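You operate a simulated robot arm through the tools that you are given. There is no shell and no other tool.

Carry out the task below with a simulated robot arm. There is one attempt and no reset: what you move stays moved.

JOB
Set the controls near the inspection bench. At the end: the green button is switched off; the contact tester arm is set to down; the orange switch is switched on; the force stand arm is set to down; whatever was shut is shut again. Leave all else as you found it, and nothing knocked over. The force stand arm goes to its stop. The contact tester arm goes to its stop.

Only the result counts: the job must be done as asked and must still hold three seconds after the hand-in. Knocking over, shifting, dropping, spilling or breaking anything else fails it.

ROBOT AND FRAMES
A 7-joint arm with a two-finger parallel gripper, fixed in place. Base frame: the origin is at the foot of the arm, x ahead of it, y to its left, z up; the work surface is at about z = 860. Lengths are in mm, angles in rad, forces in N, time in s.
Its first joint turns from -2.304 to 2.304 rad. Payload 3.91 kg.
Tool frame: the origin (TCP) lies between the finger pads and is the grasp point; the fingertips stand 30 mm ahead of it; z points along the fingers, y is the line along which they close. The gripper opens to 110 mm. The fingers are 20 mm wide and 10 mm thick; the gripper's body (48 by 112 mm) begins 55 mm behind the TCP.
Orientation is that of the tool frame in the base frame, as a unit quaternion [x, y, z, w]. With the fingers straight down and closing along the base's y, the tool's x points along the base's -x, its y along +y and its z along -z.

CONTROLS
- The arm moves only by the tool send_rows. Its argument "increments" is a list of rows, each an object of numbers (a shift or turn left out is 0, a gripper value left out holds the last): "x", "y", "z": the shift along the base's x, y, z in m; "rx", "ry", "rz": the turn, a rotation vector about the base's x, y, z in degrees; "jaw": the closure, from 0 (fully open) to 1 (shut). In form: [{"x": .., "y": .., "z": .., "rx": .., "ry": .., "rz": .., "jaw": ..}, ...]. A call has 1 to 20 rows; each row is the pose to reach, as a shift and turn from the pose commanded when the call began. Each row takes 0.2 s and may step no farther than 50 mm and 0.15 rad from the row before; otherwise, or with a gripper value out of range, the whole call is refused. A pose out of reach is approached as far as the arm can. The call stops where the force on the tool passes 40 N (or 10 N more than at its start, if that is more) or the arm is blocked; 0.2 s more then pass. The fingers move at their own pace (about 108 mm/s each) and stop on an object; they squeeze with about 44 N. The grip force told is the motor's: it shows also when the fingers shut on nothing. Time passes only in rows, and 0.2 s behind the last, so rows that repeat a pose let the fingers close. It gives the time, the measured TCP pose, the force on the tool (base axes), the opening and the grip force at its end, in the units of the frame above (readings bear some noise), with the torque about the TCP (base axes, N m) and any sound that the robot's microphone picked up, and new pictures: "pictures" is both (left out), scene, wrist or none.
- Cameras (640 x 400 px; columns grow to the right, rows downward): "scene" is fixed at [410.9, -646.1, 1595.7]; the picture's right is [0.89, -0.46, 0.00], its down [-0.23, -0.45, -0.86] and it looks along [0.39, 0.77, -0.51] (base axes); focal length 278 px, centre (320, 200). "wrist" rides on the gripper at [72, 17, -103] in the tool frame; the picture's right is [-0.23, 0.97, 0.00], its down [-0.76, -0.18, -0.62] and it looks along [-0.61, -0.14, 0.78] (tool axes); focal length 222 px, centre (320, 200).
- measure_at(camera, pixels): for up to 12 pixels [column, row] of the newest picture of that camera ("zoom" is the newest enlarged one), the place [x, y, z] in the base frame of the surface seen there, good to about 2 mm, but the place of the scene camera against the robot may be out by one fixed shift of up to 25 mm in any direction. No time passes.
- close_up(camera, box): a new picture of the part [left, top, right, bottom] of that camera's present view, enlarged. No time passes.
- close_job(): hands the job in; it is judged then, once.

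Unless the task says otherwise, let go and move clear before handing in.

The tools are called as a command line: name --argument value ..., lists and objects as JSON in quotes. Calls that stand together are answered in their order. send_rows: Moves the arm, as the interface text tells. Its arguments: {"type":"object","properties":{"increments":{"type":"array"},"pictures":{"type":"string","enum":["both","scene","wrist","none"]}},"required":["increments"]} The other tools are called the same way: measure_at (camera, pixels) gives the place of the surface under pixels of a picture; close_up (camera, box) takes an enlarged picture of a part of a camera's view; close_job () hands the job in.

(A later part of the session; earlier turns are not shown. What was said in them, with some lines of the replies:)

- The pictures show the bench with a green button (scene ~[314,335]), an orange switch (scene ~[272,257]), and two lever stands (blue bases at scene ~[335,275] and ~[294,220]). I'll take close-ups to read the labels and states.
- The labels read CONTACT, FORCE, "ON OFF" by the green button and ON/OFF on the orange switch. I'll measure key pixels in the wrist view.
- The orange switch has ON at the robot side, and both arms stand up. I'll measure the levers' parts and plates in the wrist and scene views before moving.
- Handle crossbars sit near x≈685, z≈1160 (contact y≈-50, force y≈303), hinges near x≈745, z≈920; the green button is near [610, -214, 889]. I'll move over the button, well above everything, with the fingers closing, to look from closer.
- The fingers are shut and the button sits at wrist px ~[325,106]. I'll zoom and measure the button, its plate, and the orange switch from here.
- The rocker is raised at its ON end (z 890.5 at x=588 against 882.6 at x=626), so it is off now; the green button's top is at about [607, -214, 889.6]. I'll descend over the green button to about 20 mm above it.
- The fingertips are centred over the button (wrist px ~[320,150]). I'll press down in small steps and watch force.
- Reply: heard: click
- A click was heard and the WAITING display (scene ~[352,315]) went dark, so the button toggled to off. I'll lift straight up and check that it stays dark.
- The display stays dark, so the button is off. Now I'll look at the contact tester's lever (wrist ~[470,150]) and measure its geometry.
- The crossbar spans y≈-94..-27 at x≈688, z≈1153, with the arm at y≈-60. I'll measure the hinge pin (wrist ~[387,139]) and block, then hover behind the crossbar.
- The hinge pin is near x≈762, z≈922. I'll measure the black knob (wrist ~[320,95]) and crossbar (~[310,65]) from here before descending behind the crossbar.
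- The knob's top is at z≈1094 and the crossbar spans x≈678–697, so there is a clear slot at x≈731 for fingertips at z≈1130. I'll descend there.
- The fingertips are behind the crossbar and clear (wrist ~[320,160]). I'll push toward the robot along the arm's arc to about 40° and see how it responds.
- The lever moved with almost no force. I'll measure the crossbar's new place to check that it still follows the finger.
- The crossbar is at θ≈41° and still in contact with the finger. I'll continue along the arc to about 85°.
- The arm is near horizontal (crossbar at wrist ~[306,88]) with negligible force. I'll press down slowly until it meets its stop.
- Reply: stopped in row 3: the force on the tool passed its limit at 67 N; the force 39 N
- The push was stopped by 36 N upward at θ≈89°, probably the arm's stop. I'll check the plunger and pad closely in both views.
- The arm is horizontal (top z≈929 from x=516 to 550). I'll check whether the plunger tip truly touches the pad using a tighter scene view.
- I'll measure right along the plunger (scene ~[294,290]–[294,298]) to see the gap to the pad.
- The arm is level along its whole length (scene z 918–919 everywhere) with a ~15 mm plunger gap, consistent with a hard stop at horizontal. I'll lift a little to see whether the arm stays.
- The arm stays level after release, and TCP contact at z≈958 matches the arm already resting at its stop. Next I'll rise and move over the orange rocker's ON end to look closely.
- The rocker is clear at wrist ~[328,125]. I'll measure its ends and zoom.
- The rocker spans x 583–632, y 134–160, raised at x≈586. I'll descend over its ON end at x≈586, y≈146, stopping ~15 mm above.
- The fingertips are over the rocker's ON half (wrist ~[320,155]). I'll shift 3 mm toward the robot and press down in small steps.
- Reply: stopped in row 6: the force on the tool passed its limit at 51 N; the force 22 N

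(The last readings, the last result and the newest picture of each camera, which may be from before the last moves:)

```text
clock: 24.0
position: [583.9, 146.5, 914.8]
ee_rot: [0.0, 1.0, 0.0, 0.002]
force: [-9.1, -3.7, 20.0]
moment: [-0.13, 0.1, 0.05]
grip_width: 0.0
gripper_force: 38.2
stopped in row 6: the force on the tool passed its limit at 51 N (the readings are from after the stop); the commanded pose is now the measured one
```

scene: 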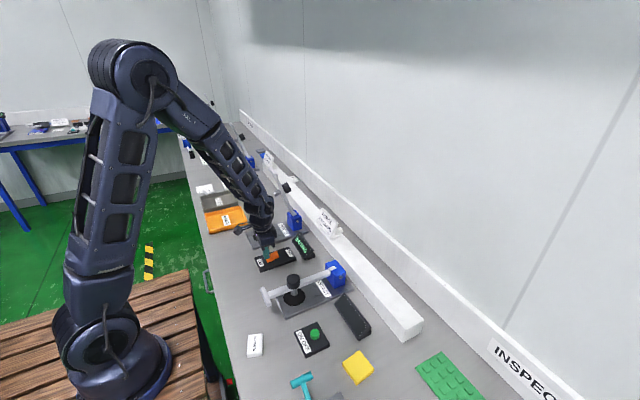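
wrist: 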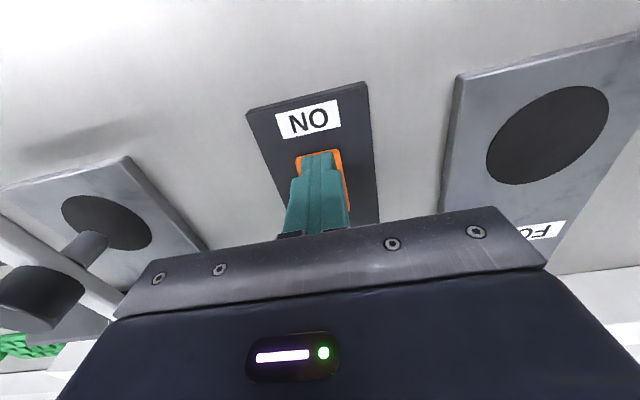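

The force display (scene ~[303,247]) now lights green, so the rocker tipped to ON. I'll lift up and check that it holds.

send_rows --increments '[{"z": 0.02}, {"z": 0.06}, {"z": 0.11}, {"z": 0.16}, {"z": 0.21}, {"z": 0.26}, {"z": 0.31}, {"z": 0.36}, {"z": 0.36}]'

close_up --camera "scene" --box '[240, 190, 360, 300]'

close_up --camera "wrist" --box '[260, 50, 560, 220]'

```text
clock: 26.0
position: [582.8, 145.2, 1276.8]
ee_rot: [0.0, 1.0, 0.001, 0.002]
force: [0.9, 0.4, -0.1]
moment: [-0.01, 0.0, 0.01]
grip_width: 0.0
gripper_force: 38.1
```

scene: 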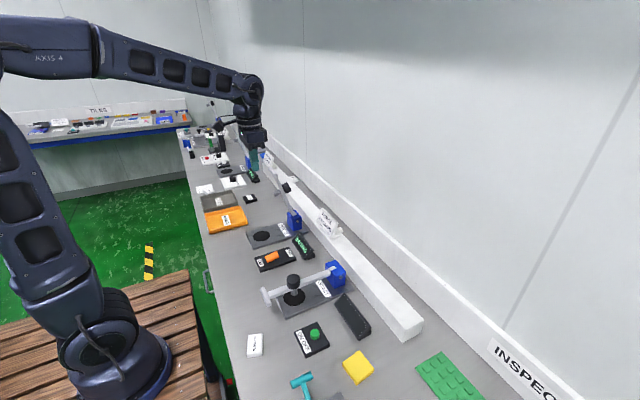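
wrist: 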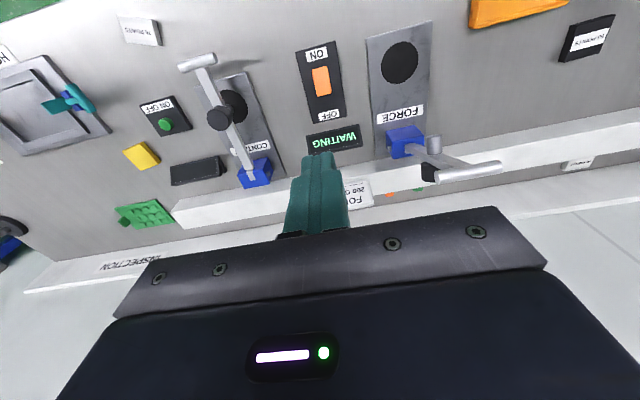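

```text
3.64 times, centred on (300, 245) of scene
```

zoom: 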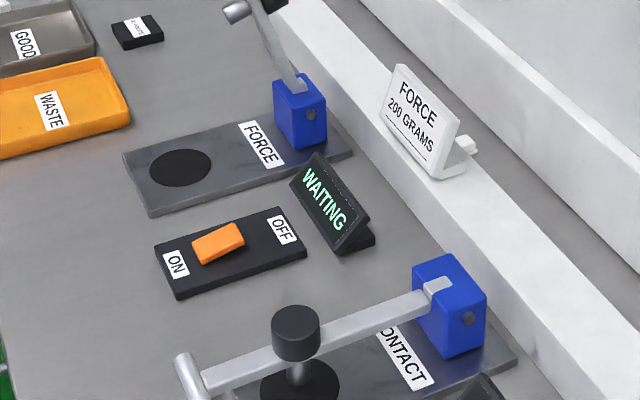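

```text
2.13 times, centred on (410, 135) of wrist
```

zoom: 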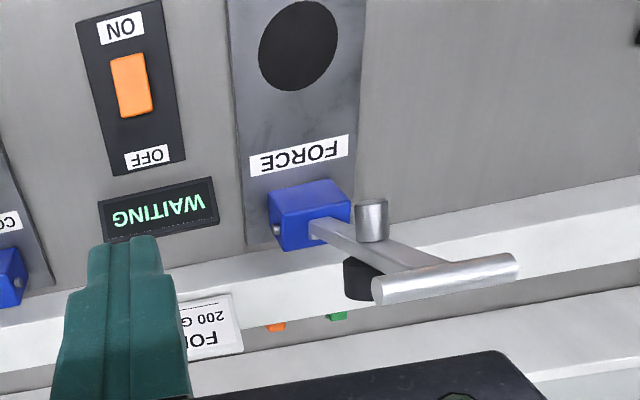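

The force display now reads WAITING and the rocker is tipped to ON. Next is the force stand's arm (wrist ~[440,165]); I'll measure its parts.

measure_at --camera "wrist" --pixels '[[445, 175], [465, 171], [495, 166], [430, 172], [428, 166], [433, 142], [389, 149], [388, 151], [399, 65], [418, 155]]'

send_rows --increments '[{"x": 0.025, "y": 0.027}, {"x": 0.05, "y": 0.054}, {"x": 0.075, "y": 0.081}, {"x": 0.1, "y": 0.108}, {"x": 0.125, "y": 0.135}, {"x": 0.147, "y": 0.157}, {"x": 0.147, "y": 0.157}]'

```text
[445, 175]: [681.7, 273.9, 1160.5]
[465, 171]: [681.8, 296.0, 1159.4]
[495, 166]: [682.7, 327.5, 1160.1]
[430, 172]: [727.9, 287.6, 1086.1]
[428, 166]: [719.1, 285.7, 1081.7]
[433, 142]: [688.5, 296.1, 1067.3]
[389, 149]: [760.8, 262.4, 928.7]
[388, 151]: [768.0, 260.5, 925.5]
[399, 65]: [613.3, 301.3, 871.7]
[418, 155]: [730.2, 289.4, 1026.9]
```

```text
clock: 27.6
position: [730.5, 305.9, 1274.3]
ee_rot: [0.0, 1.0, 0.0, 0.002]
force: [0.0, 0.5, 0.3]
moment: [-0.01, -0.02, 0.01]
grip_width: 0.0
gripper_force: 37.9
```

scene: 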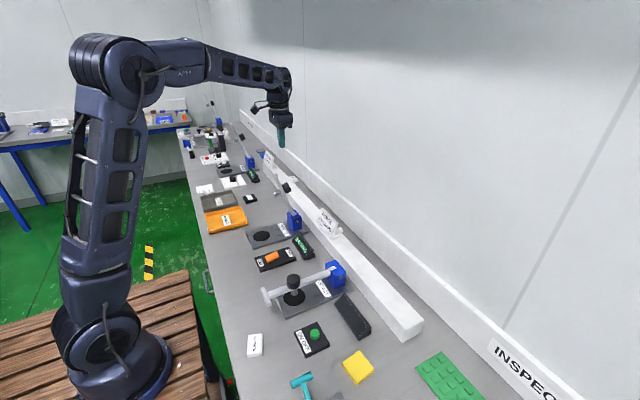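
wrist: 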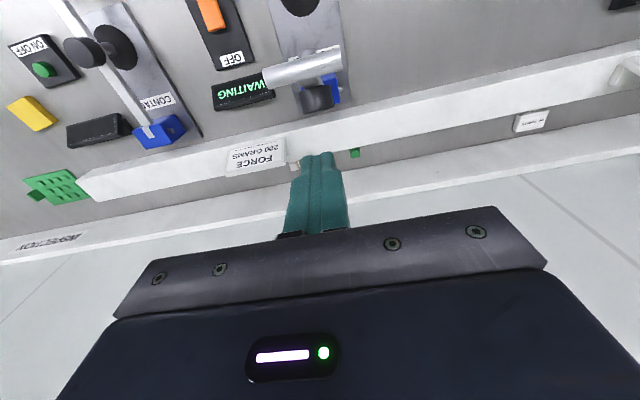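

The force arm has the same geometry at y≈300 (crossbar x≈682, z≈1151; knob top z≈1094). I'll shift to y≈300 and descend behind its crossbar.

send_rows --increments '[{"y": -0.003, "z": -0.04}, {"y": -0.003, "z": -0.08}, {"y": -0.003, "z": -0.105}, {"y": -0.003, "z": -0.115}, {"y": -0.003, "z": -0.115}]'

```text
clock: 28.8
position: [730.8, 302.6, 1158.6]
ee_rot: [0.001, 1.0, 0.0, 0.003]
force: [0.1, 0.5, -0.3]
moment: [-0.02, -0.01, -0.01]
grip_width: 0.0
gripper_force: 38.1
```

scene: 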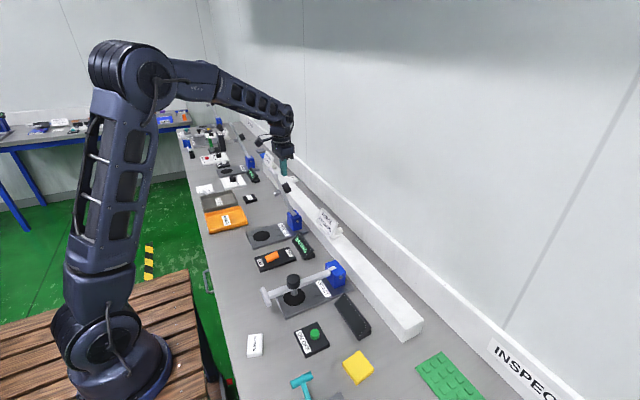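
wrist: 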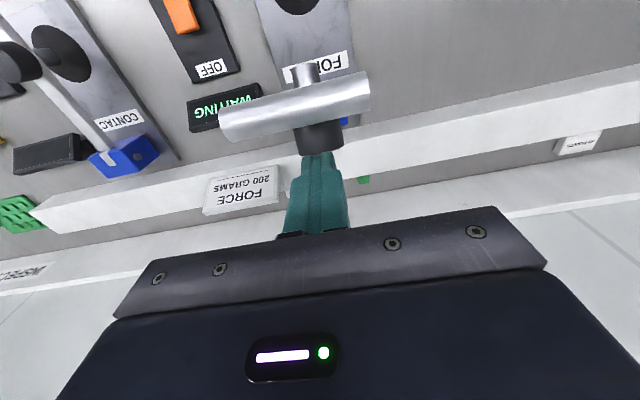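

The fingertips sit behind the force arm's crossbar as before. I'll push it along the same arc to about 40°.

send_rows --increments '[{"x": -0.01, "z": -0.002}, {"x": -0.018, "z": -0.004}, {"x": -0.027, "z": -0.0066}, {"x": -0.036, "z": -0.01}, {"x": -0.0444, "z": -0.0133}, {"x": -0.053, "z": -0.0175}, {"x": -0.0612, "z": -0.0216}, {"x": -0.0692, "z": -0.0265}, {"x": -0.0772, "z": -0.0313}, {"x": -0.0848, "z": -0.0368}, {"x": -0.0924, "z": -0.0424}]'

```text
clock: 31.2
position: [638.1, 299.0, 1116.0]
ee_rot: [0.0, 1.0, -0.001, 0.003]
force: [0.7, -0.1, -0.4]
moment: [-0.01, -0.03, 0.0]
grip_width: 0.2
gripper_force: 37.7
```

scene: 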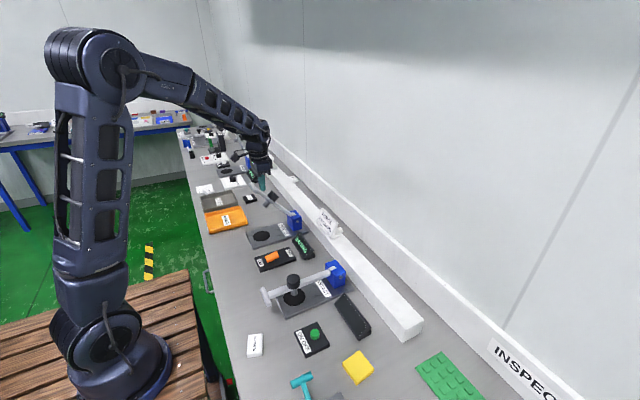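
wrist: 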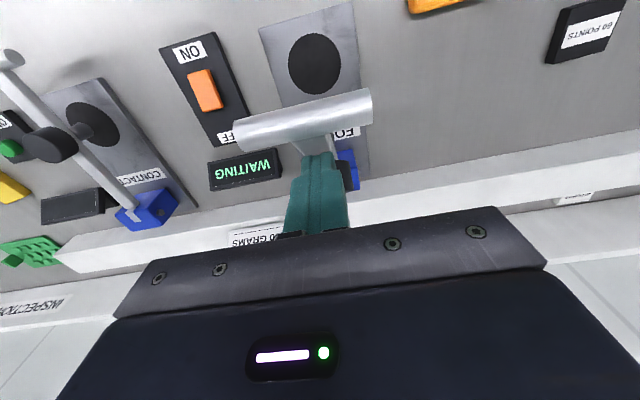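

The force arm follows (crossbar at wrist ~[303,118]) with little force. I'll continue along the arc to about 85°.

send_rows --increments '[{"x": -0.0071, "z": -0.006}, {"x": -0.0141, "z": -0.0124}, {"x": -0.0207, "z": -0.019}, {"x": -0.0271, "z": -0.0259}, {"x": -0.033, "z": -0.033}, {"x": -0.0388, "z": -0.0405}, {"x": -0.0441, "z": -0.0482}, {"x": -0.0493, "z": -0.0561}, {"x": -0.0539, "z": -0.0642}, {"x": -0.0584, "z": -0.0725}, {"x": -0.0622, "z": -0.081}, {"x": -0.0659, "z": -0.0897}, {"x": -0.069, "z": -0.0985}, {"x": -0.072, "z": -0.1075}, {"x": -0.0743, "z": -0.1165}, {"x": -0.0764, "z": -0.1257}, {"x": -0.078, "z": -0.135}, {"x": -0.0794, "z": -0.1442}]'

```text
clock: 35.0
position: [558.9, 301.8, 973.2]
ee_rot: [0.0, 1.0, 0.0, 0.003]
force: [1.0, -0.1, 0.7]
moment: [-0.03, 0.0, 0.01]
grip_width: 0.0
gripper_force: 37.9
```

scene: 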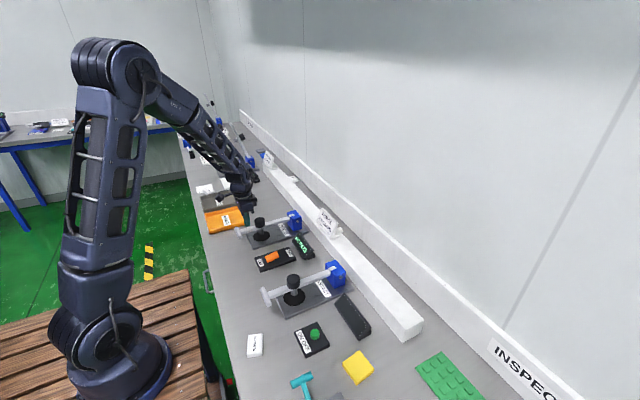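
wrist: 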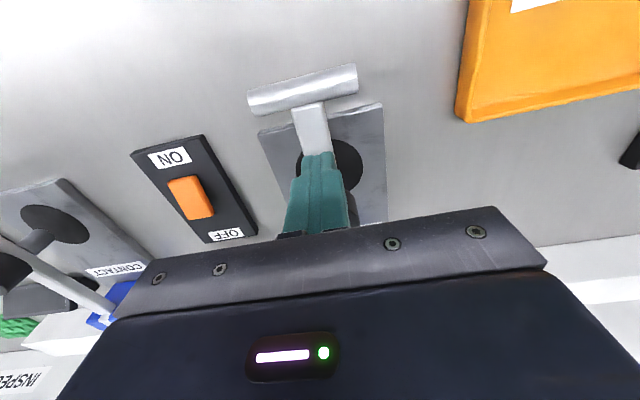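

The force arm lies near level now. I'll press down gently in fine steps to confirm it's on its stop.

send_rows --increments '[{"z": -0.006}, {"z": -0.01}, {"z": -0.012}, {"z": -0.013}, {"z": -0.014}, {"z": -0.015}, {"z": -0.016}, {"z": -0.017}, {"z": -0.018}, {"z": -0.019}, {"z": -0.02}]'

close_up --camera "scene" --box '[225, 190, 325, 270]'

measure_at --camera "wrist" --pixels '[[300, 95], [255, 106], [350, 84], [310, 125], [313, 140]]'

```text
clock: 36.7
position: [558.9, 301.7, 958.8]
ee_rot: [0.0, 1.0, 0.001, 0.003]
force: [-7.0, -7.4, 19.8]
moment: [-0.22, 0.43, 0.04]
grip_width: 0.0
gripper_force: 37.9
stopped in row 8: the force on the tool passed its limit at 44 N (the readings are from after the stop); the commanded pose is now the measured one
```

scene: 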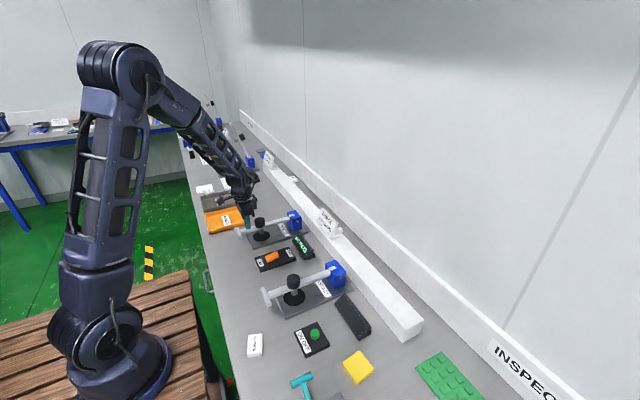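
wrist: 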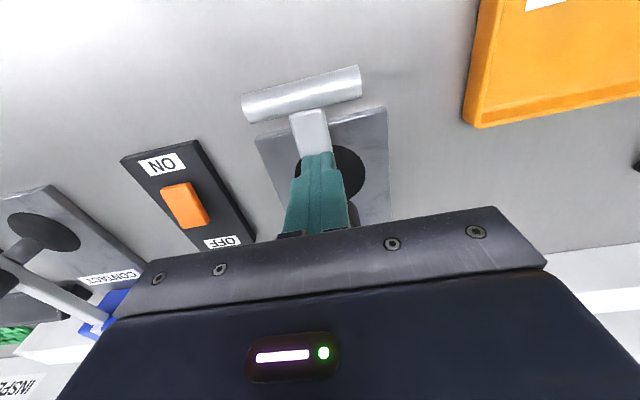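

```text
5.00 times, centred on (275, 230) of scene
```

zoom: 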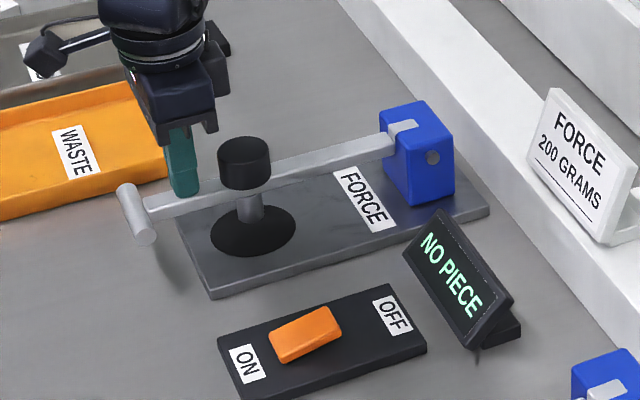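

```text
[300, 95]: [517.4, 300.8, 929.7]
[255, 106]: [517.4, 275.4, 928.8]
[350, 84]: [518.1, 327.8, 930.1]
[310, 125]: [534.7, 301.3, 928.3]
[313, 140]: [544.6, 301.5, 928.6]
```

The force display reads "NO PIECE", so the arm-down stop is sensed, and the arm is level like the contact one. I'll lift straight up and clear of everything.

send_rows --increments '[{"z": 0.02}, {"z": 0.06}, {"z": 0.11}, {"z": 0.16}, {"z": 0.21}, {"z": 0.26}, {"z": 0.31}, {"z": 0.36}, {"z": 0.4}, {"z": 0.4}]'

close_up --camera "scene" --box '[225, 190, 385, 370]'

close_up --camera "wrist" --box '[0, 0, 400, 220]'

```text
clock: 38.9
position: [556.9, 300.4, 1356.1]
ee_rot: [0.001, 1.0, 0.001, 0.004]
force: [0.5, 0.7, 0.4]
moment: [-0.02, 0.01, -0.03]
grip_width: 0.0
gripper_force: 37.9
```

scene: 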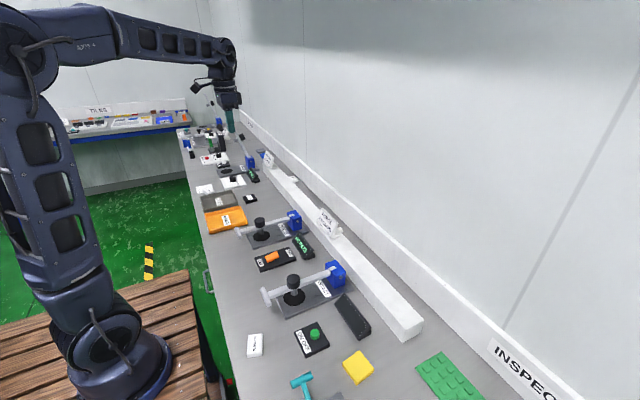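
wrist: 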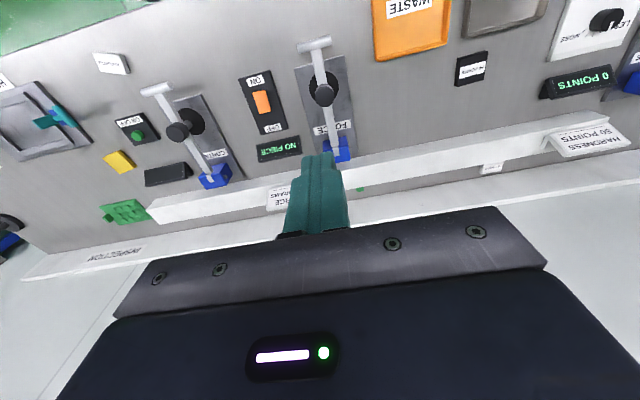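

```text
2.22 times, centred on (305, 280) of scene
```

zoom: 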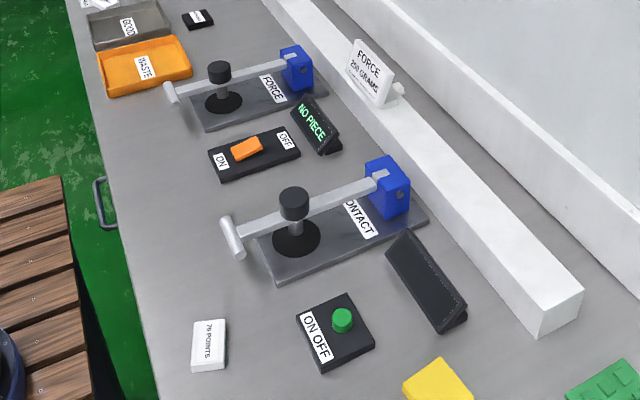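

```text
1.60 times, centred on (200, 110) of wrist
```

zoom: 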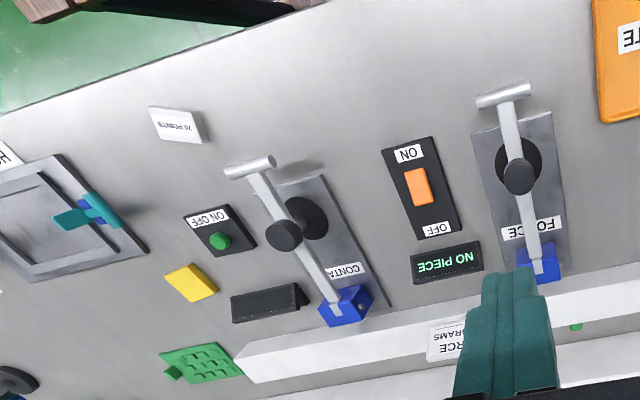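

Everything reads as asked: the contact display is dark (button off), the rocker is on, both arms lie level on their stops, and nothing else moved; the gripper is well clear and holds nothing. I'll hand the job in.

close_job

```text
The job is handed in.
```

The controls by the inspection bench are set as asked, and I've handed the job in. I haven't seen the verdict.

- **Green button:** I pressed it once and heard a click. The contact tester's display went from WAITING to dark and stayed dark.
- **Contact tester arm:** it is down on its stop. It lies level and did not move when I pressed on it. Its plunger sits about 15 mm above the pad, so the stop seems to be at horizontal.
- **Orange switch:** it is tipped to ON. The force stand's display came on and read WAITING.
- **Force stand arm:** it is down on its stop, level at the same height as the other arm. Its display now reads NO PIECE.

I opened nothing, so there was nothing to shut again. The last pictures show nothing else moved or knocked over, and I left the gripper empty, closed and well above the bench.
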